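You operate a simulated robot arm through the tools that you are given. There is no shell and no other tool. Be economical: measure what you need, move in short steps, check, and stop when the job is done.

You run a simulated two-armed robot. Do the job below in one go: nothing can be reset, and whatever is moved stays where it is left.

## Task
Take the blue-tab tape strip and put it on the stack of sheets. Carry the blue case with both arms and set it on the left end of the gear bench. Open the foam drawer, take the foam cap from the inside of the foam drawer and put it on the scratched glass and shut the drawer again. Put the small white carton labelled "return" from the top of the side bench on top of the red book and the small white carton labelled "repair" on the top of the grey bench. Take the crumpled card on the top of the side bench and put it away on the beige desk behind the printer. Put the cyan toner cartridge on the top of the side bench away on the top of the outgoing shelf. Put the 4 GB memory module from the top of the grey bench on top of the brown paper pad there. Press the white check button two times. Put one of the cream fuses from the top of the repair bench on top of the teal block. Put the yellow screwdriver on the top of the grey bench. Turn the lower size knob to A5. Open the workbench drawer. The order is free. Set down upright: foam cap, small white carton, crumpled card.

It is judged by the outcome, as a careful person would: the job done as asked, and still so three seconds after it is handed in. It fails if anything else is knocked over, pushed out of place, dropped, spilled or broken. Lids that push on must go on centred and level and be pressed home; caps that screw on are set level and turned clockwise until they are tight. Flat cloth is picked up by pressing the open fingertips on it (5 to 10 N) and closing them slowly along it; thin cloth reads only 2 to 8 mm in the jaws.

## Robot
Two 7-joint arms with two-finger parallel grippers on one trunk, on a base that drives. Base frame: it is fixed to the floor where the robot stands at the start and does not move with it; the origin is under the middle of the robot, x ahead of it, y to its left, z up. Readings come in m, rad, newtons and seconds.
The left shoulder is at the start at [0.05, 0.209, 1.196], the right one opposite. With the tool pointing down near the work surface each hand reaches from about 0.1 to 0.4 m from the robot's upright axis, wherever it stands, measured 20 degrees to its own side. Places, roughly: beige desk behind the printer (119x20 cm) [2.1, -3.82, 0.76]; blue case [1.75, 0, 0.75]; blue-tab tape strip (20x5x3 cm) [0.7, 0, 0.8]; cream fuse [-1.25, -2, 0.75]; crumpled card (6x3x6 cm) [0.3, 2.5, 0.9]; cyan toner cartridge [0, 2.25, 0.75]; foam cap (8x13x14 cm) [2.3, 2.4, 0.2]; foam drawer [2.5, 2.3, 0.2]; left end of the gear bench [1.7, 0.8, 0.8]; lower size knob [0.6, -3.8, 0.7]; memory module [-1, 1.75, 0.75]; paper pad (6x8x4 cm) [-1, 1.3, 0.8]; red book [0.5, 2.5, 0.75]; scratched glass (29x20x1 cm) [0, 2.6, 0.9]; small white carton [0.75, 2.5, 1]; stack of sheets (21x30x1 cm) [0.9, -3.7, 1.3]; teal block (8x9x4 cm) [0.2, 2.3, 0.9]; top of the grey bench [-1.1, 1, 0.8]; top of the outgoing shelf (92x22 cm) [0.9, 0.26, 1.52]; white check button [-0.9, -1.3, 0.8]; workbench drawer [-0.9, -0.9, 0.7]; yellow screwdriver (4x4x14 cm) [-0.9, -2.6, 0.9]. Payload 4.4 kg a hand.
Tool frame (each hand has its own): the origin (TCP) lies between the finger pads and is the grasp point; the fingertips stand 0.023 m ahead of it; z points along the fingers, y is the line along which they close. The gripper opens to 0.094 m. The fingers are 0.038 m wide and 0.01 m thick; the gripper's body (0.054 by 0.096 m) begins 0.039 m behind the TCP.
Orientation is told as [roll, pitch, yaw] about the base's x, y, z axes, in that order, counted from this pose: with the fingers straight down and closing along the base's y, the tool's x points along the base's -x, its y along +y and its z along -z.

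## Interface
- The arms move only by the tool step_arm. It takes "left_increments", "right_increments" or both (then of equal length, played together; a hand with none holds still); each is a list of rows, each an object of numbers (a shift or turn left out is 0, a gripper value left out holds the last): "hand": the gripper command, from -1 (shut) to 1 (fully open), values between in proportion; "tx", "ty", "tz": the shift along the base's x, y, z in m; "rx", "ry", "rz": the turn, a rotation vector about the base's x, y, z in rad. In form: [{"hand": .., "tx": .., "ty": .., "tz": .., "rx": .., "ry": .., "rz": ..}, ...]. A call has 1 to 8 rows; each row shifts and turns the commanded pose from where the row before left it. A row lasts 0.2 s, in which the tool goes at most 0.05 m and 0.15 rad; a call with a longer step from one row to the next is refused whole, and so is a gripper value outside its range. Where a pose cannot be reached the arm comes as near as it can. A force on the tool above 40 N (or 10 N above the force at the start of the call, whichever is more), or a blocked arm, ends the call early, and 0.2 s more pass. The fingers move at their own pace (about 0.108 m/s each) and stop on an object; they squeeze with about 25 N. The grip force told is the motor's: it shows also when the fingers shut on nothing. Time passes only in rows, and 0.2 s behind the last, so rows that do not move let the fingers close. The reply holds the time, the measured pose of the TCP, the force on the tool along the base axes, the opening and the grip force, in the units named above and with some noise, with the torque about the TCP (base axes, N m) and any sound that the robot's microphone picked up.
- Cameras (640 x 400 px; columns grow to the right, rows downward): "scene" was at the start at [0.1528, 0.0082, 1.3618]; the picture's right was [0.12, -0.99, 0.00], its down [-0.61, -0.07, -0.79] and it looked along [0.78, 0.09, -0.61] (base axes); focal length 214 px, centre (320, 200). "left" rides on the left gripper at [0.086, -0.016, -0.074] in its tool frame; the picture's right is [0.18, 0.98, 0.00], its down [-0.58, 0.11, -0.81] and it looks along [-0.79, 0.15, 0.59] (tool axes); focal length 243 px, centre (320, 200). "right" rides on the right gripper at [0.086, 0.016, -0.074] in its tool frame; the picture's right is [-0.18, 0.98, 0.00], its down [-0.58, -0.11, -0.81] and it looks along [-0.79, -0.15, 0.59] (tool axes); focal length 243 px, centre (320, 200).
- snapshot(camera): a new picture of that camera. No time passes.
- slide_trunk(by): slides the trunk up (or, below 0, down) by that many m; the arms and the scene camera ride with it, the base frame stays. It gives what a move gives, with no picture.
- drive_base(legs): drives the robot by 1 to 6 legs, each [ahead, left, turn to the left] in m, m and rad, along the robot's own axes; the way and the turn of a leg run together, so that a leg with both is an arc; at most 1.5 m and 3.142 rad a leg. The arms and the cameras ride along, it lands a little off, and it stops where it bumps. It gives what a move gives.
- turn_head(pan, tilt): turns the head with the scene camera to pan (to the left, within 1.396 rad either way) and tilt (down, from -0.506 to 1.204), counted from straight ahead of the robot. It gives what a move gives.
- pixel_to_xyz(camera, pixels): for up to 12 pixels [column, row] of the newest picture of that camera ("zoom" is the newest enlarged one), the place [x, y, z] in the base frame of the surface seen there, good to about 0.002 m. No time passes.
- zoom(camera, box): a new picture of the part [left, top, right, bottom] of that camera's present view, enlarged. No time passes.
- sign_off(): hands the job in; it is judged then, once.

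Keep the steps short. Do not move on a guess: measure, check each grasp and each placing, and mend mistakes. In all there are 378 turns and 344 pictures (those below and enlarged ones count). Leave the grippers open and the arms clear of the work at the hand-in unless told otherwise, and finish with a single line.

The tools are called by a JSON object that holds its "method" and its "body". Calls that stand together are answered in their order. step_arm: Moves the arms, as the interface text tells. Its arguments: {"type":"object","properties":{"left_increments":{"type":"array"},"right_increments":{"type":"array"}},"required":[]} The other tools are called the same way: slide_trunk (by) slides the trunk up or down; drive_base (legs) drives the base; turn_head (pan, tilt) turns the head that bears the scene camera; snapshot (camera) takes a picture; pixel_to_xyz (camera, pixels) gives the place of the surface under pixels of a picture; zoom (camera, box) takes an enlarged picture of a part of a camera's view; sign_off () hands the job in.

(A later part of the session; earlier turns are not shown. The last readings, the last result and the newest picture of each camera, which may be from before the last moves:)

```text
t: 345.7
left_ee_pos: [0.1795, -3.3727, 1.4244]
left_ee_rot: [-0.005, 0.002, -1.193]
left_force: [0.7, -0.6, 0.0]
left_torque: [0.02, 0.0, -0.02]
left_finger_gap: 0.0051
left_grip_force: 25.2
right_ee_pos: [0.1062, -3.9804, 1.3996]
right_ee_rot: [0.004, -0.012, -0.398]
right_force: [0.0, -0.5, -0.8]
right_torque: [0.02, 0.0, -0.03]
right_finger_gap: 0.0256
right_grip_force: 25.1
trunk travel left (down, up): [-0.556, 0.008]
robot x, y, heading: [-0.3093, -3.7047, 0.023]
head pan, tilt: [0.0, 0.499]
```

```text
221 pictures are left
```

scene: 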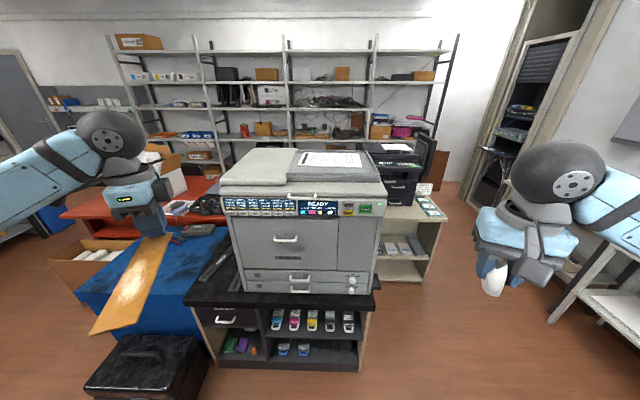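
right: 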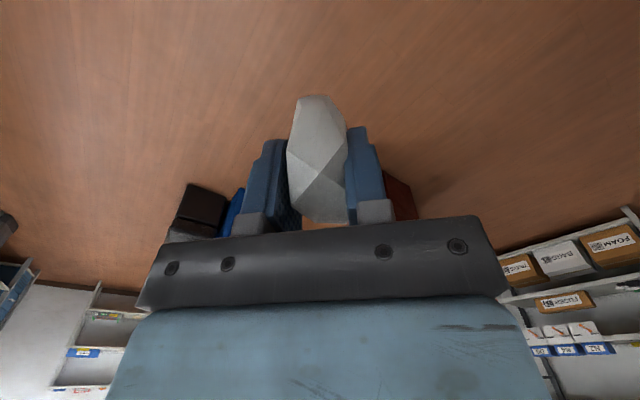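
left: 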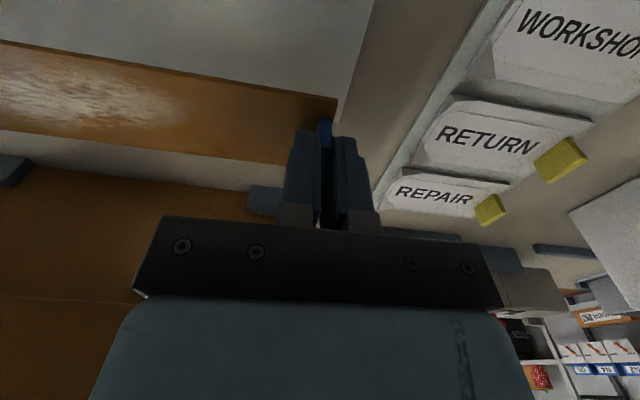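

{"method": "zoom", "body": {"camera": "scene", "box": [180, 130, 440, 310]}}

{"method": "pixel_to_xyz", "body": {"camera": "scene", "pixels": [[300, 152], [365, 152], [370, 167], [300, 166], [330, 158], [250, 165], [300, 190], [300, 287], [352, 280], [352, 290], [425, 210], [360, 320]]}}

```text
2.22 times, centred on (310, 220) of scene
```

zoom: 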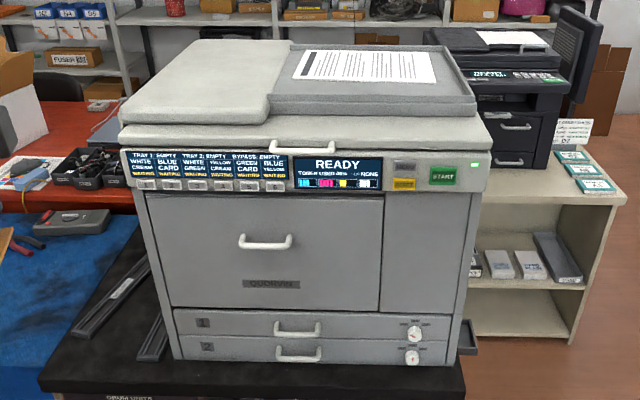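

```text
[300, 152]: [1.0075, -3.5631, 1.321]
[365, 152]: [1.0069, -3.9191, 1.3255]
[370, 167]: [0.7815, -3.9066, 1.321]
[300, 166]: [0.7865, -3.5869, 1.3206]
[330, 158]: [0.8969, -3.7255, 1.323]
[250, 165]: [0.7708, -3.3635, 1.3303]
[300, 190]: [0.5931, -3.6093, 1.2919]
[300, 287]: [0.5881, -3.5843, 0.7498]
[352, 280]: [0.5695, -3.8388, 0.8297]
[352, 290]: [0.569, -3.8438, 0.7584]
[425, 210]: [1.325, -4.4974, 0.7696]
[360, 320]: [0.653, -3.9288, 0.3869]
```

Sheets: centre (0.90, −3.72), z 1.323. Lower size knob at (0.569, −3.844, 0.758). Turn the strip crosswise (rz +1.0), raise, and drive up to the printer with a slight right turn.

{"method": "step_arm", "body": {"left_increments": [{"rz": 0.125, "tz": 0.01}, {"rz": 0.125, "tz": 0.01}, {"rz": 0.125, "tz": 0.01}, {"rz": 0.125, "tz": 0.01}, {"rz": 0.125}, {"rz": 0.125}, {"rz": 0.125}, {"rz": 0.125}]}}

{"method": "drive_base", "body": {"legs": [[0.46, -0.11, 0], [0, 0, -0.34]]}}

{"method": "turn_head", "body": {"pan": 0.35, "tilt": 0.5}}

{"method": "snapshot", "body": {"camera": "scene"}}

```text
t: 347.5
left_ee_pos: [0.1804, -3.3731, 1.4638]
left_ee_rot: [-0.005, 0.0, -0.192]
left_force: [-1.2, -0.1, 0.1]
left_torque: [-0.05, 0.01, 0.01]
left_finger_gap: 0.0049
left_grip_force: 24.9
right_ee_pos: [0.106, -3.9788, 1.401]
right_ee_rot: [0.001, -0.013, -0.397]
right_force: [-1.0, -1.4, -0.8]
right_torque: [-0.01, -0.01, 0.01]
right_finger_gap: 0.0258
right_grip_force: 24.4
trunk travel left (down, up): [-0.556, 0.008]
robot x, y, heading: [-0.3045, -3.7087, 0.026]
head pan, tilt: [0.0, 0.499]
```

```text
t: 351.4
left_ee_pos: [0.7289, -3.6486, 1.4627]
left_ee_rot: [-0.002, -0.001, -0.531]
left_force: [-0.5, 0.2, -0.8]
left_torque: [-0.02, 0.02, 0.0]
left_finger_gap: 0.0051
left_grip_force: 24.5
right_ee_pos: [0.4603, -4.1973, 1.4006]
right_ee_rot: [0.002, -0.012, -0.735]
right_force: [0.5, -0.9, -0.6]
right_torque: [0.01, 0.0, 0.04]
right_finger_gap: 0.0256
right_grip_force: 25.2
trunk travel left (down, up): [-0.556, 0.008]
robot x, y, heading: [0.1557, -3.8022, -0.306]
head pan, tilt: [0.0, 0.499]
```

```text
t: 352.3
left_ee_pos: [0.7293, -3.649, 1.4636]
left_ee_rot: [-0.002, 0.001, -0.527]
left_force: [-0.4, 0.1, -0.2]
left_torque: [0.01, 0.04, 0.04]
left_finger_gap: 0.0052
left_grip_force: 24.7
right_ee_pos: [0.4593, -4.1983, 1.4002]
right_ee_rot: [0.004, -0.01, -0.732]
right_force: [-0.1, -0.3, 0.3]
right_torque: [-0.01, -0.03, 0.0]
right_finger_gap: 0.0256
right_grip_force: 25.0
trunk travel left (down, up): [-0.556, 0.008]
robot x, y, heading: [0.1601, -3.7996, -0.304]
head pan, tilt: [0.351, 0.499]
```

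```text
219 pictures are left
```

scene: 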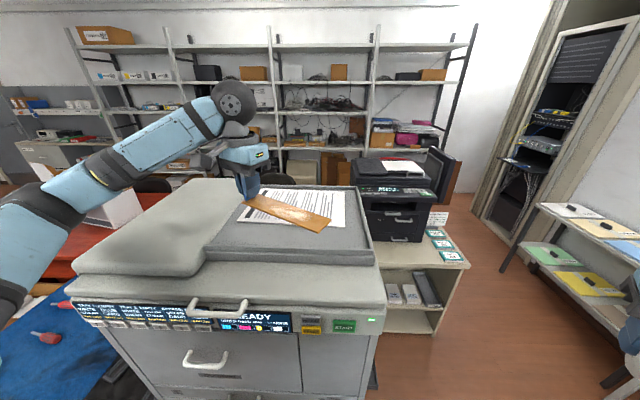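

{"method": "pixel_to_xyz", "body": {"camera": "scene", "pixels": [[240, 219], [343, 225], [342, 192], [262, 190], [330, 222], [290, 212]]}}

{"method": "step_arm", "body": {"left_increments": [{"rz": 0.1, "tx": 0.03, "ty": 0.005}, {"rz": 0.1, "tx": 0.03, "ty": 0.005}, {"rz": 0.1, "tx": 0.03, "ty": 0.005}, {"tx": 0.03, "ty": 0.005}, {"tx": 0.03, "ty": 0.005}, {"tx": 0.02}]}}

{"method": "snapshot", "body": {"camera": "scene"}}

```text
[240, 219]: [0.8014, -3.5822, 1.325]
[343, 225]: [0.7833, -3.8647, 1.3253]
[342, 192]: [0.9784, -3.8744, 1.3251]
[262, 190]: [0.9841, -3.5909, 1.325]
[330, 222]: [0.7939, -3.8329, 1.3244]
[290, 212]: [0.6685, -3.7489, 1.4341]
```

```text
t: 353.7
left_ee_pos: [0.9009, -3.6229, 1.4618]
left_ee_rot: [-0.002, 0.002, -0.227]
left_force: [0.3, 0.4, -0.1]
left_torque: [-0.01, 0.01, 0.01]
left_finger_gap: 0.0051
left_grip_force: 25.3
right_ee_pos: [0.4605, -4.198, 1.3996]
right_ee_rot: [0.001, -0.013, -0.733]
right_force: [0.0, -0.7, -0.5]
right_torque: [-0.02, 0.0, 0.01]
right_finger_gap: 0.0259
right_grip_force: 24.6
trunk travel left (down, up): [-0.556, 0.008]
robot x, y, heading: [0.1634, -3.8036, -0.304]
head pan, tilt: [0.351, 0.499]
```

```text
218 pictures are left
```

scene: 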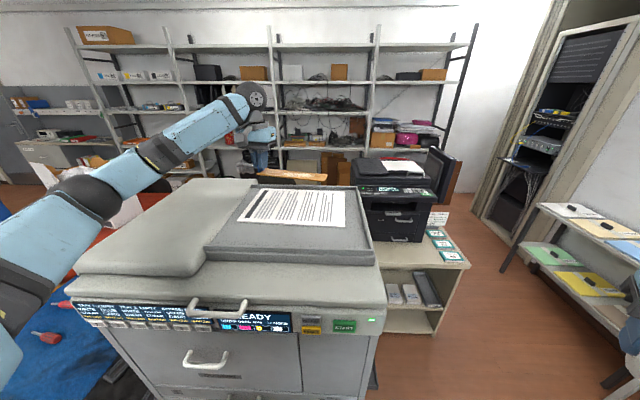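

Aligned over the sheets. Lower to near contact.

{"method": "step_arm", "body": {"left_increments": [{"tz": -0.04}, {"tz": -0.035}, {"tz": -0.015}, {"tz": -0.008}, {}]}}

{"method": "zoom", "body": {"camera": "scene", "box": [200, 120, 380, 270]}}

```text
t: 354.9
left_ee_pos: [0.903, -3.6241, 1.3872]
left_ee_rot: [0.003, -0.027, -0.218]
left_force: [0.7, 0.7, -0.4]
left_torque: [0.04, 0.02, 0.01]
left_finger_gap: 0.0054
left_grip_force: 25.1
right_ee_pos: [0.4598, -4.2029, 1.4027]
right_ee_rot: [0.007, -0.009, -0.734]
right_force: [0.0, 0.1, 0.0]
right_torque: [0.04, -0.01, -0.01]
right_finger_gap: 0.0258
right_grip_force: 25.3
trunk travel left (down, up): [-0.556, 0.008]
robot x, y, heading: [0.1564, -3.8074, -0.31]
head pan, tilt: [0.351, 0.499]
```

```text
2.67 times, centred on (290, 195) of scene
```

zoom: 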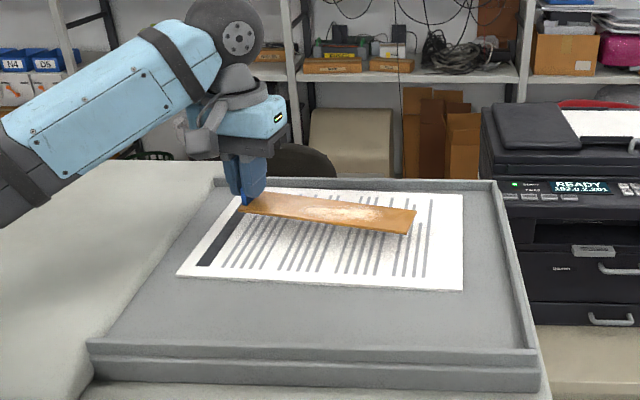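

{"method": "snapshot", "body": {"camera": "scene"}}

{"method": "pixel_to_xyz", "body": {"camera": "scene", "pixels": [[250, 125], [200, 165], [150, 200], [100, 240], [60, 260], [20, 300], [160, 240], [110, 270]]}}

```text
216 pictures are left
```

scene: 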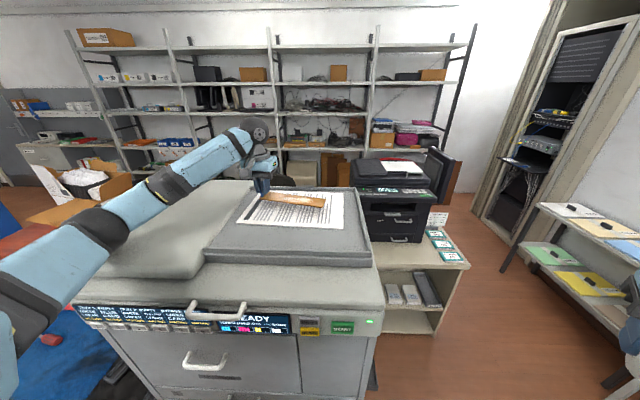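

```text
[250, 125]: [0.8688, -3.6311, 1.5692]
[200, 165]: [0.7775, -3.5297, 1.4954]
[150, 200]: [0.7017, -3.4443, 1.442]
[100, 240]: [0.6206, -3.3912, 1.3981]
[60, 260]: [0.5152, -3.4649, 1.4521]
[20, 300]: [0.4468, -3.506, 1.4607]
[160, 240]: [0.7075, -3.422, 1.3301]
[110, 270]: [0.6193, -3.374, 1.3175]
```

The elbow is resting on the printer lid. Lift a little, back the base 8 cm so the arm is straighter, and re-extend.

{"method": "step_arm", "body": {"left_increments": [{"tz": 0.04}, {"tz": 0.03}]}}

{"method": "drive_base", "body": {"legs": [[-0.08, 0, 0]]}}

{"method": "step_arm", "body": {"left_increments": [{"tx": 0.03, "ty": -0.01}, {"tx": 0.03, "ty": -0.01}, {"tx": 0.012, "ty": -0.003}, {}]}}

{"method": "snapshot", "body": {"camera": "scene"}}

```text
t: 355.5
left_ee_pos: [0.9021, -3.6342, 1.4309]
left_ee_rot: [0.0, 0.008, -0.232]
left_force: [-0.2, -0.4, 0.2]
left_torque: [0.04, -0.03, 0.01]
left_finger_gap: 0.0051
left_grip_force: 25.2
right_ee_pos: [0.4603, -4.2037, 1.3969]
right_ee_rot: [0.003, -0.008, -0.734]
right_force: [-0.5, -0.6, -0.3]
right_torque: [0.07, 0.0, 0.01]
right_finger_gap: 0.0256
right_grip_force: 25.4
trunk travel left (down, up): [-0.556, 0.008]
robot x, y, heading: [0.1568, -3.805, -0.308]
head pan, tilt: [0.351, 0.499]
```

```text
t: 356.5
left_ee_pos: [0.8248, -3.6028, 1.4334]
left_ee_rot: [-0.002, 0.005, -0.23]
left_force: [0.0, -0.6, -1.0]
left_torque: [0.07, 0.0, 0.02]
left_finger_gap: 0.0052
left_grip_force: 25.0
right_ee_pos: [0.3842, -4.1753, 1.3978]
right_ee_rot: [0.003, -0.008, -0.731]
right_force: [0.9, 0.8, 0.2]
right_torque: [0.0, 0.02, -0.01]
right_finger_gap: 0.0255
right_grip_force: 25.2
trunk travel left (down, up): [-0.556, 0.008]
robot x, y, heading: [0.0818, -3.7802, -0.306]
head pan, tilt: [0.351, 0.499]
```

```text
t: 357.5
left_ee_pos: [0.8966, -3.6245, 1.4342]
left_ee_rot: [-0.002, 0.002, -0.229]
left_force: [-0.1, 0.0, 0.2]
left_torque: [-0.03, 0.02, 0.0]
left_finger_gap: 0.0053
left_grip_force: 25.2
right_ee_pos: [0.3832, -4.1736, 1.4]
right_ee_rot: [-0.001, -0.011, -0.734]
right_force: [-0.9, -0.3, -0.5]
right_torque: [0.01, -0.01, -0.01]
right_finger_gap: 0.0259
right_grip_force: 25.0
trunk travel left (down, up): [-0.556, 0.008]
robot x, y, heading: [0.0815, -3.7767, -0.306]
head pan, tilt: [0.351, 0.499]
```

```text
215 pictures are left
```

scene: 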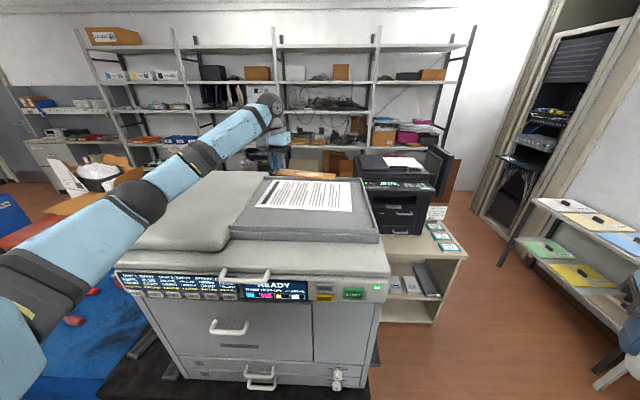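

Straighter now. Lower again gently.

{"method": "step_arm", "body": {"left_increments": [{"tz": -0.03}, {"tz": -0.025}, {"tz": -0.012}, {"tz": -0.006}, {}]}}

{"method": "zoom", "body": {"camera": "scene", "box": [200, 90, 400, 240]}}

```text
t: 358.9
left_ee_pos: [0.8746, -3.6199, 1.3781]
left_ee_rot: [0.009, -0.016, -0.215]
left_force: [-0.1, 0.0, -1.2]
left_torque: [0.03, 0.02, -0.01]
left_finger_gap: 0.0052
left_grip_force: 24.5
right_ee_pos: [0.3624, -4.1757, 1.404]
right_ee_rot: [0.02, -0.02, -0.725]
right_force: [0.8, 0.4, -0.1]
right_torque: [-0.02, 0.01, -0.03]
right_finger_gap: 0.0257
right_grip_force: 24.4
trunk travel left (down, up): [-0.556, 0.008]
robot x, y, heading: [0.0771, -3.7815, -0.304]
head pan, tilt: [0.351, 0.499]
stopped in row 5 (left hand): the arm was blocked; the commanded pose is now the measured one
```

```text
2.67 times, centred on (300, 165) of scene
```

zoom: 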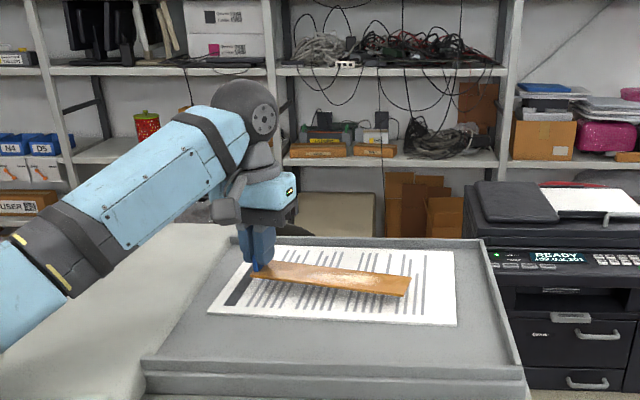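

The forearm lies on the raised lid. I lift, and move the base to the right and square (heading 0), so the forearm passes over the lower tray side instead.

{"method": "step_arm", "body": {"left_increments": [{"tz": 0.04}, {"tz": 0.04}]}}

{"method": "drive_base", "body": {"legs": [[0.17, -0.174, 0], [0, 0, 0.3]]}}

{"method": "turn_head", "body": {"pan": 0.2, "tilt": 0.5}}

{"method": "snapshot", "body": {"camera": "scene"}}

```text
t: 359.5
left_ee_pos: [0.8979, -3.6244, 1.4404]
left_ee_rot: [-0.001, 0.004, -0.224]
left_force: [0.6, -0.8, -0.4]
left_torque: [-0.01, 0.03, -0.03]
left_finger_gap: 0.0052
left_grip_force: 24.7
right_ee_pos: [0.3861, -4.1734, 1.3978]
right_ee_rot: [0.004, -0.009, -0.732]
right_force: [0.0, 0.1, 0.7]
right_torque: [0.0, 0.0, 0.02]
right_finger_gap: 0.0257
right_grip_force: 25.1
trunk travel left (down, up): [-0.556, 0.008]
robot x, y, heading: [0.0795, -3.7805, -0.305]
head pan, tilt: [0.351, 0.499]
```

```text
t: 362.6
left_ee_pos: [0.9266, -3.6115, 1.444]
left_ee_rot: [-0.002, 0.002, 0.068]
left_force: [-0.4, 0.5, -0.1]
left_torque: [0.03, -0.01, -0.01]
left_finger_gap: 0.0051
left_grip_force: 25.1
right_ee_pos: [0.598, -4.2847, 1.399]
right_ee_rot: [0.003, -0.012, -0.437]
right_force: [-0.6, 1.0, -0.4]
right_torque: [0.0, 0.0, 0.01]
right_finger_gap: 0.0261
right_grip_force: 25.2
trunk travel left (down, up): [-0.556, 0.008]
robot x, y, heading: [0.1929, -3.9933, -0.01]
head pan, tilt: [0.351, 0.499]
```

```text
t: 363.3
left_ee_pos: [0.9272, -3.6083, 1.4431]
left_ee_rot: [-0.001, 0.002, 0.067]
left_force: [-0.7, 0.4, 0.2]
left_torque: [-0.01, -0.01, 0.02]
left_finger_gap: 0.005
left_grip_force: 25.4
right_ee_pos: [0.5969, -4.2838, 1.3987]
right_ee_rot: [0.0, -0.013, -0.437]
right_force: [-0.2, -0.6, 0.5]
right_torque: [0.02, 0.01, -0.01]
right_finger_gap: 0.0257
right_grip_force: 25.1
trunk travel left (down, up): [-0.556, 0.008]
robot x, y, heading: [0.1943, -3.9978, -0.011]
head pan, tilt: [0.201, 0.499]
```

```text
213 pictures are left
```

scene: 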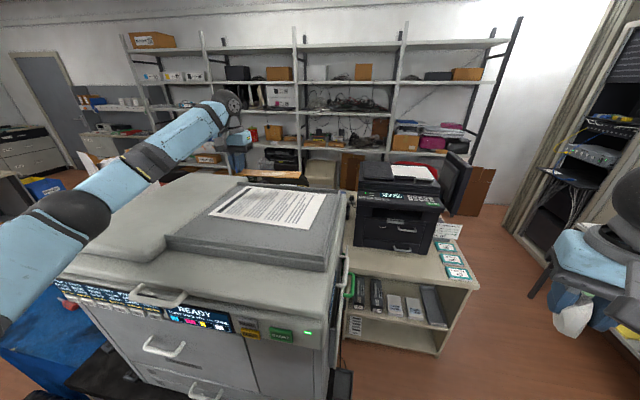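

The bend is unchanged relative to me. Stretch it: base back and left so the hand is straight ahead of the left shoulder at ~0.75 m.

{"method": "drive_base", "body": {"legs": [[-0.11, 0.17, 0]]}}

{"method": "step_arm", "body": {"left_increments": [{"tx": 0.016, "ty": -0.036}, {"tx": 0.016, "ty": -0.036}, {"tx": 0.016, "ty": -0.036}, {"tx": 0.016, "ty": -0.036}, {"tx": 0.016, "ty": -0.036}, {}]}}

{"method": "snapshot", "body": {"camera": "scene"}}

```text
t: 365.5
left_ee_pos: [0.8178, -3.4393, 1.4422]
left_ee_rot: [0.0, 0.003, 0.066]
left_force: [-0.6, 0.1, -0.5]
left_torque: [0.03, 0.03, -0.01]
left_finger_gap: 0.0052
left_grip_force: 25.3
right_ee_pos: [0.4862, -4.1129, 1.3986]
right_ee_rot: [0.004, -0.01, -0.441]
right_force: [0.1, -0.5, 0.2]
right_torque: [-0.02, 0.0, 0.01]
right_finger_gap: 0.0258
right_grip_force: 25.0
trunk travel left (down, up): [-0.556, 0.008]
robot x, y, heading: [0.0844, -3.8228, -0.018]
head pan, tilt: [0.201, 0.499]
```

```text
t: 366.9
left_ee_pos: [0.898, -3.614, 1.4426]
left_ee_rot: [-0.004, 0.0, 0.067]
left_force: [-1.2, 0.6, -0.5]
left_torque: [-0.03, 0.01, 0.0]
left_finger_gap: 0.005
left_grip_force: 25.0
right_ee_pos: [0.4849, -4.1102, 1.401]
right_ee_rot: [0.002, -0.012, -0.44]
right_force: [0.1, 0.4, 0.1]
right_torque: [0.01, -0.01, -0.03]
right_finger_gap: 0.0258
right_grip_force: 24.8
trunk travel left (down, up): [-0.556, 0.008]
robot x, y, heading: [0.0833, -3.8221, -0.01]
head pan, tilt: [0.201, 0.499]
```

```text
212 pictures are left
```

scene: 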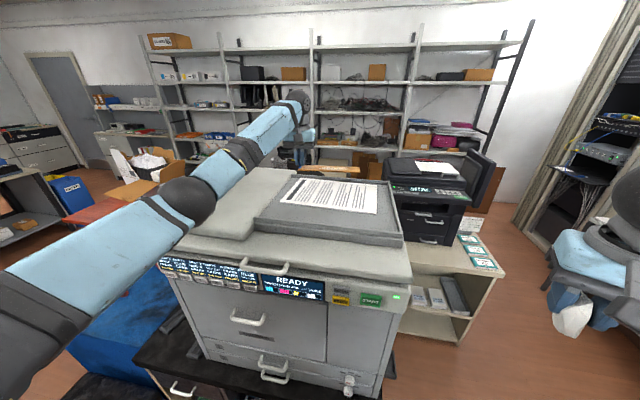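

{"method": "pixel_to_xyz", "body": {"camera": "scene", "pixels": [[187, 195], [215, 180], [240, 150], [275, 120], [210, 215], [245, 170]]}}

{"method": "step_arm", "body": {"left_increments": [{"tz": -0.03}, {"tz": -0.025}, {"tz": -0.01}, {}]}}

{"method": "snapshot", "body": {"camera": "scene"}}

```text
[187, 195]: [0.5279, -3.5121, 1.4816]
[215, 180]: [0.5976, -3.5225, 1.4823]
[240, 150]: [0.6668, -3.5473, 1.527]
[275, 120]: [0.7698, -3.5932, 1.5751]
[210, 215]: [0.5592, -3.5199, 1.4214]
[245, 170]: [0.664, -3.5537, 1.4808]
```

```text
t: 367.9
left_ee_pos: [0.8982, -3.6195, 1.3781]
left_ee_rot: [-0.002, 0.002, 0.067]
left_force: [0.4, 0.3, 1.1]
left_torque: [0.01, 0.02, -0.01]
left_finger_gap: 0.0048
left_grip_force: 25.4
right_ee_pos: [0.4867, -4.1128, 1.3993]
right_ee_rot: [0.002, -0.011, -0.439]
right_force: [-0.5, 0.0, 0.1]
right_torque: [-0.01, 0.01, -0.05]
right_finger_gap: 0.0256
right_grip_force: 24.9
trunk travel left (down, up): [-0.556, 0.008]
robot x, y, heading: [0.0798, -3.8242, -0.01]
head pan, tilt: [0.201, 0.499]
```

```text
211 pictures are left
```

scene: 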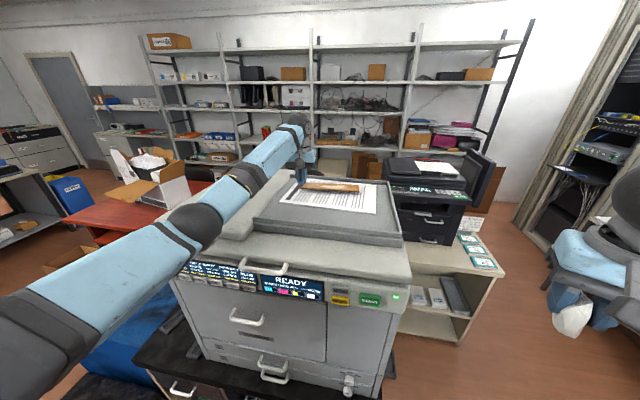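

Level and exact now. Continue down in millimetre steps to contact (expected z ≈1.357).

{"method": "step_arm", "body": {"left_increments": [{"tz": -0.01}, {"tz": -0.006}, {"tz": -0.003}, {"tz": -0.002}, {}]}}

{"method": "zoom", "body": {"camera": "scene", "box": [240, 110, 420, 250]}}

```text
t: 369.1
left_ee_pos: [0.8959, -3.6182, 1.3591]
left_ee_rot: [-0.004, -0.003, 0.066]
left_force: [2.9, 0.2, 9.5]
left_torque: [0.0, 0.0, 0.07]
left_finger_gap: 0.0049
left_grip_force: 24.4
right_ee_pos: [0.4858, -4.1121, 1.4006]
right_ee_rot: [0.003, -0.011, -0.442]
right_force: [0.5, 0.1, -0.3]
right_torque: [0.02, 0.01, -0.01]
right_finger_gap: 0.0252
right_grip_force: 24.8
trunk travel left (down, up): [-0.556, 0.008]
robot x, y, heading: [0.085, -3.8242, -0.018]
head pan, tilt: [0.201, 0.499]
```

```text
2.86 times, centred on (330, 180) of scene
```

zoom: 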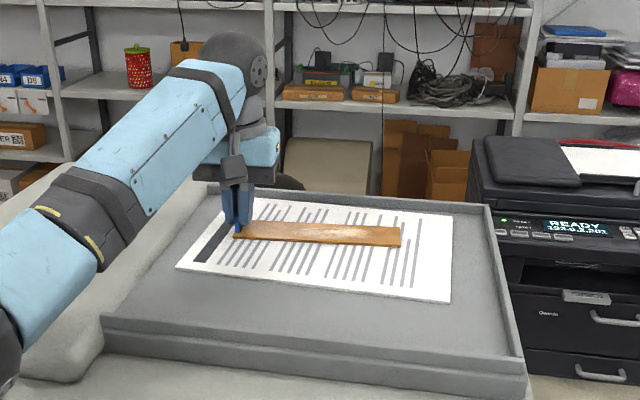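

Contact at 9.5 N. Release (just a small opening first) and rise.

{"method": "step_arm", "body": {"left_increments": [{"hand": -0.6}, {}, {"tz": 0.02}, {"tz": 0.04}, {"tz": 0.04}, {"tz": 0.03}]}}

{"method": "zoom", "body": {"camera": "scene", "box": [240, 110, 420, 250]}}

```text
t: 370.5
left_ee_pos: [0.8988, -3.6184, 1.4891]
left_ee_rot: [-0.001, 0.001, 0.067]
left_force: [0.0, 0.3, 0.3]
left_torque: [-0.01, 0.02, 0.02]
left_finger_gap: 0.0191
left_grip_force: 0.1
right_ee_pos: [0.4857, -4.1131, 1.401]
right_ee_rot: [0.003, -0.011, -0.439]
right_force: [-0.1, -0.2, -0.6]
right_torque: [-0.01, 0.0, 0.0]
right_finger_gap: 0.0257
right_grip_force: 25.1
trunk travel left (down, up): [-0.556, 0.008]
robot x, y, heading: [0.0844, -3.8255, -0.014]
head pan, tilt: [0.201, 0.499]
```

```text
2.86 times, centred on (330, 180) of scene
```

zoom: 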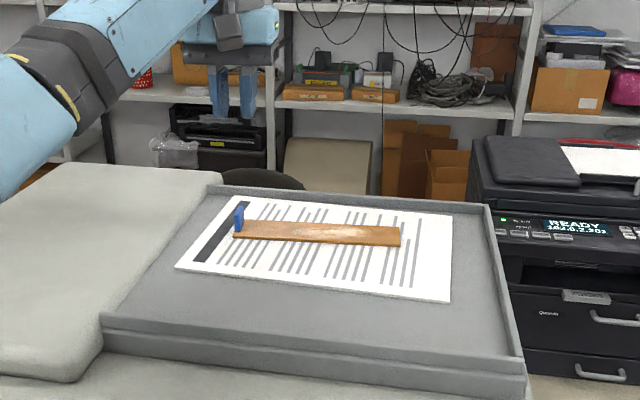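

Tape strip lies on the sheets. Next the size knob: back off, retract the left hand, lower the trunk, and look at the dials.

{"method": "drive_base", "body": {"legs": [[-0.45, 0, 0]]}}

{"method": "step_arm", "body": {"left_increments": [{"tx": -0.045, "ty": 0.01}, {"tx": -0.045, "ty": 0.01}, {"tx": -0.045, "ty": 0.01}, {"tx": -0.045, "ty": 0.01}, {"tx": -0.045, "ty": 0.01}]}}

{"method": "slide_trunk", "body": {"by": -0.42}}

{"method": "turn_head", "body": {"pan": 0.0, "tilt": 0.45}}

{"method": "snapshot", "body": {"camera": "scene"}}

```text
t: 373.2
left_ee_pos: [0.442, -3.6225, 1.4876]
left_ee_rot: [-0.004, 0.002, 0.047]
left_force: [0.1, 0.4, -0.9]
left_torque: [-0.03, 0.01, 0.0]
left_finger_gap: 0.0188
left_grip_force: 0.1
right_ee_pos: [0.0198, -4.1094, 1.3992]
right_ee_rot: [0.002, -0.011, -0.46]
right_force: [0.4, -0.7, -0.3]
right_torque: [-0.02, 0.03, -0.01]
right_finger_gap: 0.0254
right_grip_force: 25.0
trunk travel left (down, up): [-0.556, 0.008]
robot x, y, heading: [-0.3777, -3.8135, -0.037]
head pan, tilt: [0.201, 0.499]
```

```text
t: 374.4
left_ee_pos: [0.2106, -3.5735, 1.4878]
left_ee_rot: [-0.002, 0.0, 0.048]
left_force: [-0.7, 0.3, -0.1]
left_torque: [-0.05, 0.0, 0.03]
left_finger_gap: 0.0187
left_grip_force: 0.1
right_ee_pos: [0.0165, -4.1087, 1.4009]
right_ee_rot: [0.003, -0.014, -0.458]
right_force: [-0.9, 0.4, 0.3]
right_torque: [0.03, 0.0, 0.0]
right_finger_gap: 0.0256
right_grip_force: 25.1
trunk travel left (down, up): [-0.556, 0.008]
robot x, y, heading: [-0.3769, -3.8138, -0.034]
head pan, tilt: [0.201, 0.499]
```

```text
refused: -0.42 is not a number from -0.4 to 0.4
```

```text
t: 375.2
left_ee_pos: [0.2147, -3.5751, 1.4879]
left_ee_rot: [-0.002, 0.003, 0.046]
left_force: [-0.3, 0.0, 0.5]
left_torque: [-0.03, 0.01, 0.01]
left_finger_gap: 0.0187
left_grip_force: 0.1
right_ee_pos: [0.0194, -4.1093, 1.4006]
right_ee_rot: [0.002, -0.011, -0.457]
right_force: [-0.4, 0.2, 1.1]
right_torque: [-0.01, 0.01, 0.02]
right_finger_gap: 0.0253
right_grip_force: 24.9
trunk travel left (down, up): [-0.556, 0.008]
robot x, y, heading: [-0.3763, -3.8131, -0.03]
head pan, tilt: [0.0, 0.45]
```

```text
208 pictures are left
```

scene: 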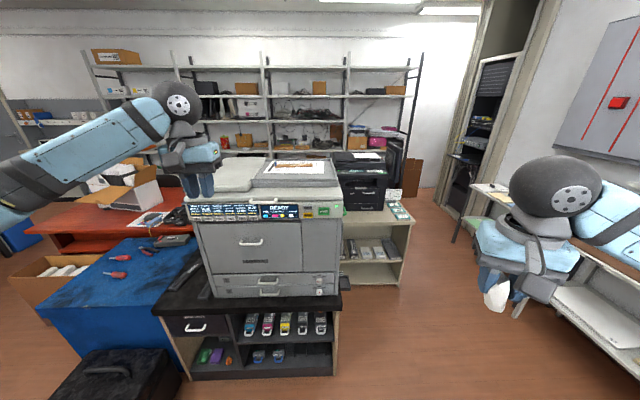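

Lower the trunk and zoom on the dials.

{"method": "slide_trunk", "body": {"by": -0.39}}

{"method": "drive_base", "body": {"legs": [[0.2, 0, 0.03]]}}

{"method": "turn_head", "body": {"pan": 0.0, "tilt": 0.5}}

{"method": "zoom", "body": {"camera": "scene", "box": [280, 170, 380, 250]}}

{"method": "snapshot", "body": {"camera": "scene"}}

```text
t: 378.9
left_ee_pos: [0.2134, -3.5749, 1.0983]
left_ee_rot: [-0.002, 0.004, 0.048]
left_force: [-0.5, 0.6, 0.1]
left_torque: [-0.03, -0.02, -0.02]
left_finger_gap: 0.0189
left_grip_force: 0.0
right_ee_pos: [0.0188, -4.1088, 1.0094]
right_ee_rot: [0.002, -0.013, -0.458]
right_force: [-0.5, 0.4, 0.6]
right_torque: [0.02, 0.06, 0.0]
right_finger_gap: 0.0255
right_grip_force: 24.6
trunk travel left (down, up): [-0.166, 0.398]
robot x, y, heading: [-0.3784, -3.8122, -0.029]
head pan, tilt: [0.0, 0.45]
```

```text
t: 380.5
left_ee_pos: [0.4083, -3.5636, 1.0965]
left_ee_rot: [-0.002, 0.002, 0.073]
left_force: [0.2, -0.2, -0.2]
left_torque: [0.0, -0.02, -0.02]
left_finger_gap: 0.0183
left_grip_force: 0.1
right_ee_pos: [0.2271, -4.1021, 1.0097]
right_ee_rot: [0.002, -0.01, -0.432]
right_force: [-0.3, -0.4, -0.2]
right_torque: [0.01, -0.02, 0.04]
right_finger_gap: 0.0257
right_grip_force: 25.4
trunk travel left (down, up): [-0.166, 0.398]
robot x, y, heading: [-0.1782, -3.8165, -0.011]
head pan, tilt: [0.0, 0.45]
```

```text
t: 381.1
left_ee_pos: [0.4074, -3.5629, 1.097]
left_ee_rot: [-0.003, 0.002, 0.075]
left_force: [-0.5, -0.1, 0.1]
left_torque: [0.03, 0.04, -0.03]
left_finger_gap: 0.0188
left_grip_force: 0.0
right_ee_pos: [0.2265, -4.1018, 1.01]
right_ee_rot: [0.001, -0.013, -0.433]
right_force: [-0.8, 0.1, -0.5]
right_torque: [-0.02, 0.01, 0.03]
right_finger_gap: 0.0256
right_grip_force: 24.8
trunk travel left (down, up): [-0.166, 0.398]
robot x, y, heading: [-0.1784, -3.8157, -0.006]
head pan, tilt: [0.0, 0.499]
```

```text
5.00 times, centred on (330, 210) of scene
```

zoom: 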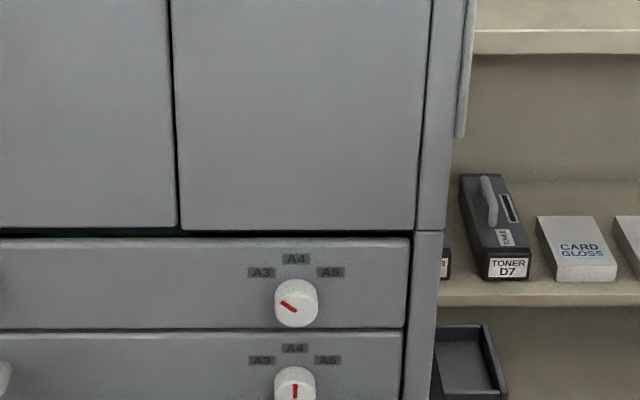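

```text
206 pictures are left
```

scene: 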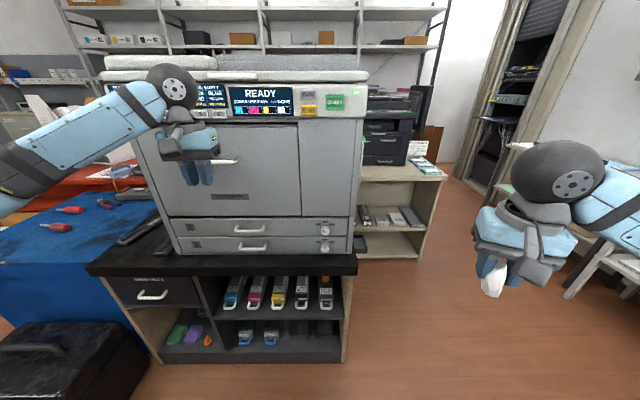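

The lower knob's mark points to A4; A5 is to the right. Zoom closer for geometry.

{"method": "zoom", "body": {"camera": "scene", "box": [305, 215, 345, 260]}}

{"method": "pixel_to_xyz", "body": {"camera": "zoom", "pixels": [[320, 275], [320, 290], [290, 275], [350, 275], [300, 215], [280, 230], [370, 230], [325, 150], [320, 310]]}}

```text
8.89 times, centred on (325, 238) of scene
```

zoom: 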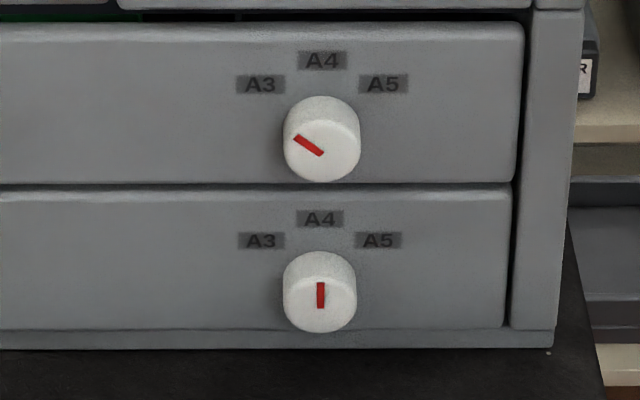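

```text
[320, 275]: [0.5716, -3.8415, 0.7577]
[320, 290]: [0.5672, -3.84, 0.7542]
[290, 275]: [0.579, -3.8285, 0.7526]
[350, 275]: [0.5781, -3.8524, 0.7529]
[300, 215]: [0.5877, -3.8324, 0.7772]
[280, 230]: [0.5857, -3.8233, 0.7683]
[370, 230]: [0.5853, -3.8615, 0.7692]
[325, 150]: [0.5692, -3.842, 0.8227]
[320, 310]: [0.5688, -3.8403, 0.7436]
```

Knob centre ≈(0.568 face, −3.8405, 0.75), Ø≈28 mm, sticking out 20 mm. I'll point the left tool forward (25° below level), pre-rolled −0.45, grip the knob and roll +x (clockwise). First position the base and pitch the tool.

{"method": "drive_base", "body": {"legs": [[-0.05, -0.22, 0]]}}

{"method": "step_arm", "body": {"left_increments": [{"ry": -0.14, "tz": -0.03, "hand": 0}, {"ry": -0.14, "tz": -0.03}, {"ry": -0.14, "tz": -0.03}, {"ry": -0.14, "tz": -0.03}, {"ry": -0.14, "tz": -0.03}, {"ry": -0.14, "tz": -0.03}, {"ry": -0.14, "tz": -0.03}, {"ry": -0.14, "tz": -0.03}]}}

{"method": "snapshot", "body": {"camera": "left"}}

```text
t: 383.7
left_ee_pos: [0.3551, -3.7873, 1.0979]
left_ee_rot: [-0.002, 0.002, 0.07]
left_force: [-0.6, 0.3, 0.6]
left_torque: [0.01, 0.0, -0.01]
left_finger_gap: 0.0187
left_grip_force: 0.1
right_ee_pos: [0.1727, -4.3266, 1.01]
right_ee_rot: [0.003, -0.012, -0.437]
right_force: [0.1, -1.0, 0.9]
right_torque: [-0.01, -0.02, 0.0]
right_finger_gap: 0.0258
right_grip_force: 24.7
trunk travel left (down, up): [-0.166, 0.398]
robot x, y, heading: [-0.2297, -4.0384, -0.011]
head pan, tilt: [0.0, 0.499]
```

```text
t: 385.5
left_ee_pos: [0.354, -3.7879, 0.8571]
left_ee_rot: [-0.147, -1.114, 0.161]
left_force: [0.7, -0.3, -0.4]
left_torque: [-0.01, 0.0, -0.01]
left_finger_gap: 0.0469
left_grip_force: 0.1
right_ee_pos: [0.1734, -4.3253, 1.0109]
right_ee_rot: [0.002, -0.012, -0.437]
right_force: [0.3, -0.5, -0.7]
right_torque: [0.02, 0.01, 0.03]
right_finger_gap: 0.0255
right_grip_force: 25.0
trunk travel left (down, up): [-0.166, 0.398]
robot x, y, heading: [-0.2304, -4.0389, -0.012]
head pan, tilt: [0.0, 0.499]
```

```text
204 pictures are left
```

left: 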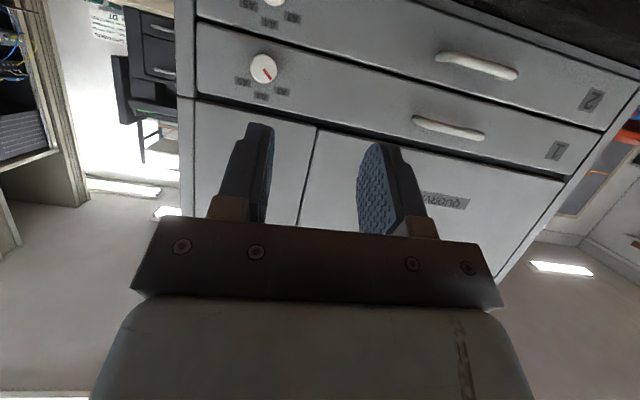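

Pitching works well. Now pre-roll −0.39, align y/z with the knob at a stand-off.

{"method": "step_arm", "body": {"left_increments": [{"rx": -0.13, "ty": -0.02, "tz": -0.02}, {"rx": -0.13, "ty": -0.02, "tz": -0.02}, {"rx": -0.13, "ty": -0.0125, "tz": -0.02}, {"tz": -0.02, "tx": 0.03}, {"tz": -0.025, "tx": 0.03}, {"tx": 0.04}, {"tx": 0.03}, {}]}}

{"method": "snapshot", "body": {"camera": "left"}}

{"method": "zoom", "body": {"camera": "scene", "box": [240, 150, 400, 280]}}

```text
t: 387.3
left_ee_pos: [0.4865, -3.8382, 0.7525]
left_ee_rot: [-0.828, -0.933, 0.751]
left_force: [-0.9, 0.0, -0.1]
left_torque: [-0.04, 0.02, -0.02]
left_finger_gap: 0.0469
left_grip_force: 0.1
right_ee_pos: [0.1736, -4.3255, 1.0107]
right_ee_rot: [0.002, -0.013, -0.437]
right_force: [0.0, -0.2, 0.9]
right_torque: [0.01, 0.0, -0.01]
right_finger_gap: 0.0254
right_grip_force: 24.1
trunk travel left (down, up): [-0.166, 0.398]
robot x, y, heading: [-0.2308, -4.0383, -0.019]
head pan, tilt: [0.0, 0.499]
```

```text
203 pictures are left
```

left: 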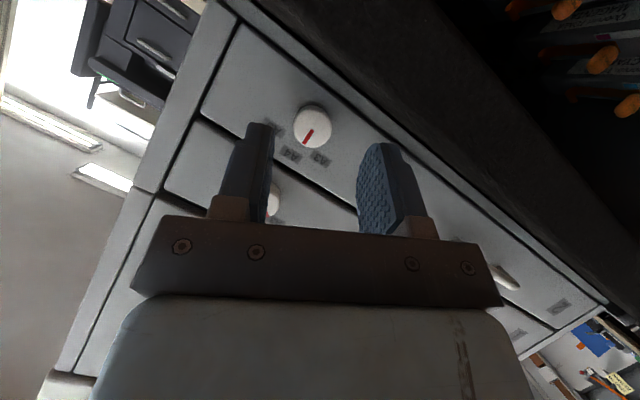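

```text
3.08 times, centred on (320, 215) of scene
```

zoom: 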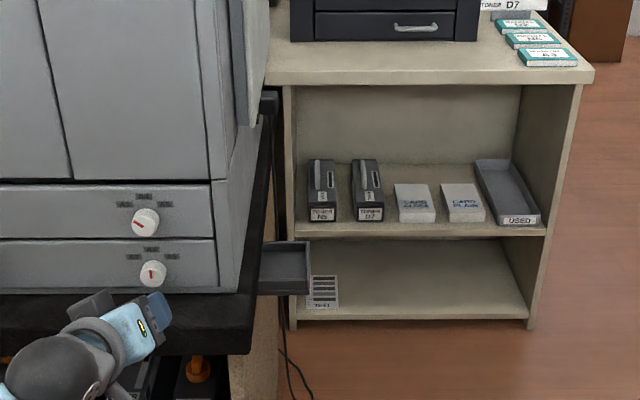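

The knob lies between the fingers. Advance 7 cm along x.

{"method": "step_arm", "body": {"left_increments": [{"tx": 0.03, "ty": -0.0015, "tz": -0.001}, {"tx": 0.025}, {"tx": 0.013}, {}]}}

{"method": "snapshot", "body": {"camera": "left"}}

```text
t: 388.3
left_ee_pos: [0.5535, -3.8412, 0.7504]
left_ee_rot: [-0.827, -0.931, 0.749]
left_force: [0.0, 0.3, -0.1]
left_torque: [0.0, -0.02, 0.02]
left_finger_gap: 0.0468
left_grip_force: 0.1
right_ee_pos: [0.1743, -4.3254, 1.0098]
right_ee_rot: [0.003, -0.013, -0.436]
right_force: [0.6, 0.4, 0.1]
right_torque: [-0.01, -0.01, 0.01]
right_finger_gap: 0.0254
right_grip_force: 24.9
trunk travel left (down, up): [-0.166, 0.398]
robot x, y, heading: [-0.2306, -4.0386, -0.011]
head pan, tilt: [0.0, 0.499]
```

```text
201 pictures are left
```

left: 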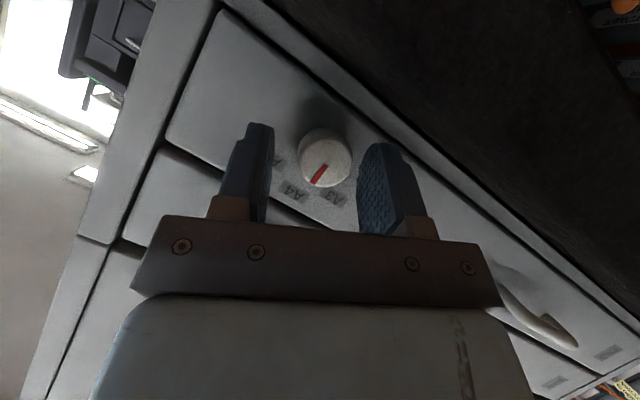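

Close on the knob.

{"method": "step_arm", "body": {"left_increments": [{"tx": 0.003}, {"hand": -1}, {}, {}]}}

{"method": "snapshot", "body": {"camera": "left"}}

```text
t: 389.3
left_ee_pos: [0.5557, -3.8374, 0.7492]
left_ee_rot: [-0.824, -0.93, 0.75]
left_force: [-8.2, 21.7, -7.8]
left_torque: [0.06, 0.21, 0.73]
left_finger_gap: 0.0291
left_grip_force: 44.7
right_ee_pos: [0.1741, -4.3242, 1.0104]
right_ee_rot: [-0.001, -0.013, -0.437]
right_force: [0.5, 0.2, -0.6]
right_torque: [-0.01, 0.0, -0.02]
right_finger_gap: 0.0257
right_grip_force: 25.0
trunk travel left (down, up): [-0.166, 0.398]
robot x, y, heading: [-0.2309, -4.0345, -0.004]
head pan, tilt: [0.0, 0.499]
```

```text
200 pictures are left
```

left: 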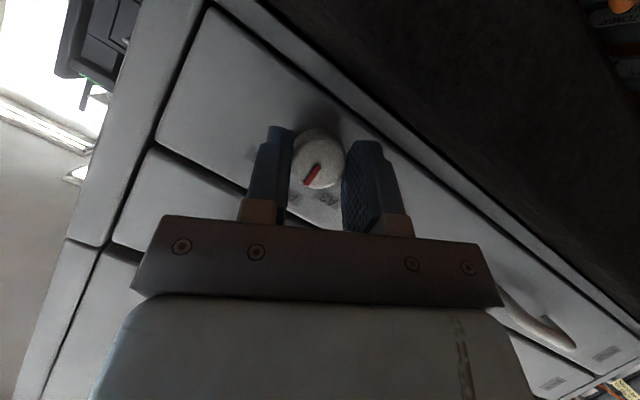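

Gripped (Ø29 mm). Ease sideways by 4 mm and roll +0.9 rad about x.

{"method": "step_arm", "body": {"left_increments": [{"ty": 0.004, "tz": -0.001}, {"rx": 0.13}, {"rx": 0.13}, {"rx": 0.13}, {"rx": 0.13}, {"rx": 0.13}, {"rx": 0.13}, {"rx": 0.12}]}}

{"method": "snapshot", "body": {"camera": "left"}}

```text
t: 390.8
left_ee_pos: [0.554, -3.8406, 0.749]
left_ee_rot: [0.417, -1.086, -0.35]
left_force: [-5.3, 0.1, 0.8]
left_torque: [0.01, -0.63, -0.03]
left_finger_gap: 0.0292
left_grip_force: 44.9
right_ee_pos: [0.1724, -4.3281, 1.0113]
right_ee_rot: [0.002, -0.012, -0.439]
right_force: [0.6, -0.5, 0.6]
right_torque: [0.01, 0.03, 0.0]
right_finger_gap: 0.0257
right_grip_force: 25.5
trunk travel left (down, up): [-0.166, 0.398]
robot x, y, heading: [-0.2327, -4.0339, -0.01]
head pan, tilt: [0.0, 0.499]
stopped in row 7 (left hand): the force on the tool passed its limit at 42 N (the readings are from after the stop); the commanded pose is now the measured one
```

```text
199 pictures are left
```

left: 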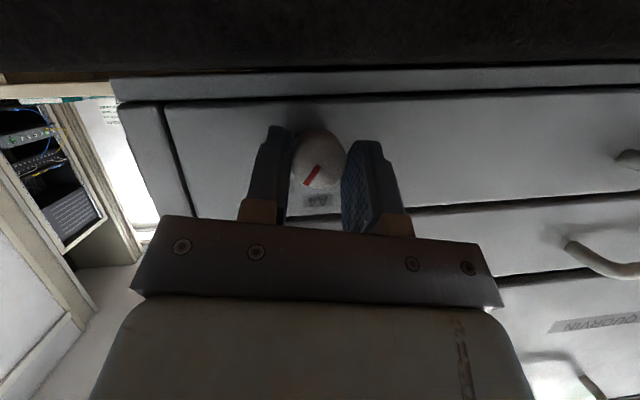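

The knob turned ~0.75 rad, force-limited. Continue +0.2 gently.

{"method": "step_arm", "body": {"left_increments": [{"rx": 0.07}, {"rx": 0.07}, {"rx": 0.06}, {}]}}

{"method": "zoom", "body": {"camera": "left", "box": [240, 90, 400, 250]}}

```text
t: 391.8
left_ee_pos: [0.5545, -3.8414, 0.7496]
left_ee_rot: [0.765, -0.991, -0.651]
left_force: [-6.8, -6.8, 2.0]
left_torque: [0.02, -0.03, -0.26]
left_finger_gap: 0.029
left_grip_force: 45.4
right_ee_pos: [0.1716, -4.3275, 1.0095]
right_ee_rot: [0.003, -0.013, -0.438]
right_force: [-0.2, 0.1, -0.6]
right_torque: [0.0, 0.0, 0.0]
right_finger_gap: 0.0253
right_grip_force: 24.7
trunk travel left (down, up): [-0.166, 0.398]
robot x, y, heading: [-0.2295, -4.0356, -0.013]
head pan, tilt: [0.0, 0.499]
```

```text
2.50 times, centred on (320, 170) of left
```

zoom: 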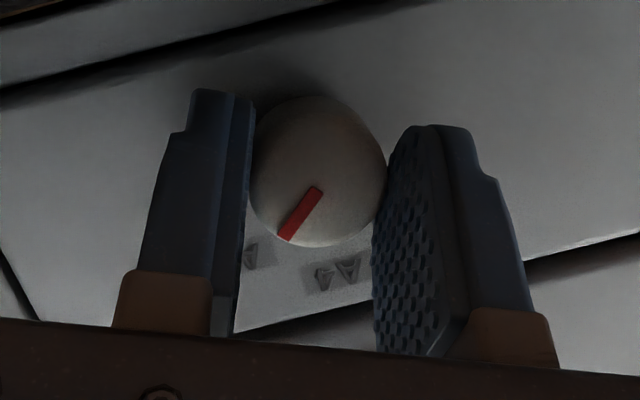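

Nearly at A5. A touch more (+0.1), then release, withdraw, and check.

{"method": "step_arm", "body": {"left_increments": [{"rx": 0.06}, {"rx": 0.05}, {"hand": 0.1}, {}, {"tx": -0.03}, {"tx": -0.04}, {"tx": -0.045}, {"tx": -0.045}]}}

{"method": "zoom", "body": {"camera": "scene", "box": [265, 195, 325, 255]}}

```text
t: 393.8
left_ee_pos: [0.404, -3.8146, 0.7625]
left_ee_rot: [0.986, -0.908, -0.813]
left_force: [-0.2, -0.1, 0.1]
left_torque: [0.0, 0.01, 0.02]
left_finger_gap: 0.0516
left_grip_force: 0.0
right_ee_pos: [0.1738, -4.3262, 1.0087]
right_ee_rot: [0.001, -0.013, -0.438]
right_force: [-0.9, 0.5, -0.3]
right_torque: [-0.02, -0.01, 0.03]
right_finger_gap: 0.025
right_grip_force: 25.1
trunk travel left (down, up): [-0.166, 0.398]
robot x, y, heading: [-0.2286, -4.0358, -0.01]
head pan, tilt: [0.0, 0.499]
stopped in row 8 (left hand): the arm was blocked; the commanded pose is now the measured one
```

```text
6.67 times, centred on (295, 225) of scene
```

zoom: 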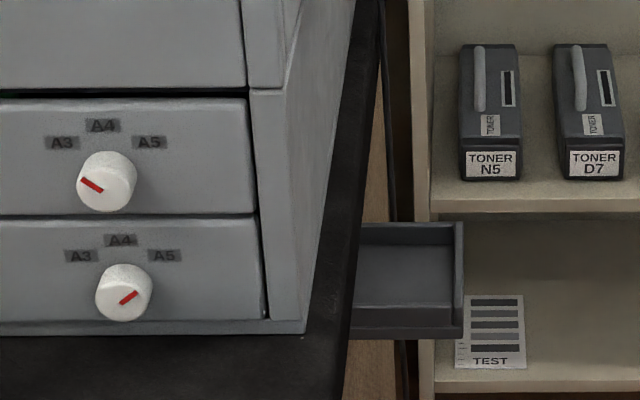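

The lower knob points to A5 now. Withdraw: back up the base, raise and untwist the left hand.

{"method": "drive_base", "body": {"legs": [[-0.1, 0, 0]]}}

{"method": "step_arm", "body": {"left_increments": [{"tz": 0.045, "rx": -0.13}, {"tz": 0.045, "rx": -0.13}, {"tz": 0.045, "rx": -0.13}, {"tz": 0.045, "rx": -0.13}, {"tz": 0.045, "rx": -0.13}, {"ry": 0.14, "tz": 0.02}, {"ry": 0.14, "tz": 0.02}, {"ry": 0.14, "tz": 0.02}]}}

{"method": "step_arm", "body": {"left_increments": [{"ry": 0.14, "hand": 1}, {"ry": 0.14}, {"ry": 0.14}, {"ry": 0.14}, {"ry": 0.14}]}}

{"method": "turn_head", "body": {"pan": -0.3, "tilt": 0.3}}

{"method": "snapshot", "body": {"camera": "scene"}}

```text
t: 394.9
left_ee_pos: [0.305, -3.8177, 0.7633]
left_ee_rot: [0.989, -0.907, -0.815]
left_force: [-0.1, 0.4, 0.5]
left_torque: [0.01, 0.02, 0.03]
left_finger_gap: 0.0517
left_grip_force: 0.0
right_ee_pos: [0.0718, -4.3284, 1.0102]
right_ee_rot: [0.001, -0.015, -0.441]
right_force: [-1.0, -0.9, 0.3]
right_torque: [0.0, 0.0, 0.0]
right_finger_gap: 0.0243
right_grip_force: 25.1
trunk travel left (down, up): [-0.166, 0.398]
robot x, y, heading: [-0.332, -4.0392, -0.012]
head pan, tilt: [0.0, 0.499]
```

```text
t: 396.0
left_ee_pos: [0.303, -3.7656, 0.9271]
left_ee_rot: [0.361, -1.099, -0.227]
left_force: [-0.4, 0.4, -0.6]
left_torque: [-0.03, 0.02, -0.02]
left_finger_gap: 0.0518
left_grip_force: 0.1
right_ee_pos: [0.0734, -4.327, 1.0119]
right_ee_rot: [0.001, -0.015, -0.441]
right_force: [0.1, 0.5, 0.5]
right_torque: [-0.03, -0.02, 0.0]
right_finger_gap: 0.0242
right_grip_force: 24.9
trunk travel left (down, up): [-0.166, 0.398]
robot x, y, heading: [-0.3275, -4.0378, -0.014]
head pan, tilt: [0.0, 0.499]
stopped in row 5 (left hand): the arm was blocked; the commanded pose is now the measured one
```

```text
t: 397.2
left_ee_pos: [0.3033, -3.7682, 0.928]
left_ee_rot: [0.204, -0.404, -0.11]
left_force: [-0.6, 0.1, -0.6]
left_torque: [0.01, 0.02, 0.01]
left_finger_gap: 0.0939
left_grip_force: 0.1
right_ee_pos: [0.0734, -4.3274, 1.0093]
right_ee_rot: [0.004, -0.011, -0.442]
right_force: [-0.4, -0.2, 0.1]
right_torque: [0.03, 0.01, 0.01]
right_finger_gap: 0.0239
right_grip_force: 25.0
trunk travel left (down, up): [-0.166, 0.398]
robot x, y, heading: [-0.3317, -4.0401, -0.017]
head pan, tilt: [0.0, 0.499]
```

```text
t: 398.0
left_ee_pos: [0.3026, -3.7648, 0.9274]
left_ee_rot: [0.202, -0.409, -0.111]
left_force: [-0.3, -0.4, 0.2]
left_torque: [0.06, 0.0, -0.01]
left_finger_gap: 0.0938
left_grip_force: 0.0
right_ee_pos: [0.0732, -4.3275, 1.0099]
right_ee_rot: [0.002, -0.013, -0.442]
right_force: [0.7, 0.1, 0.3]
right_torque: [-0.02, 0.0, 0.0]
right_finger_gap: 0.024
right_grip_force: 24.9
trunk travel left (down, up): [-0.166, 0.398]
robot x, y, heading: [-0.3338, -4.0396, -0.012]
head pan, tilt: [-0.3, 0.3]
```

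```text
196 pictures are left
```

scene: 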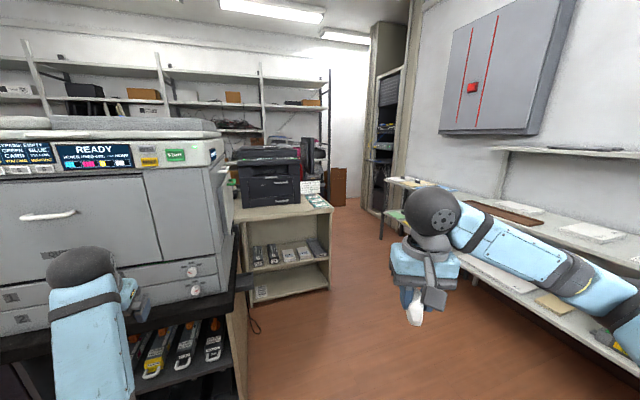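

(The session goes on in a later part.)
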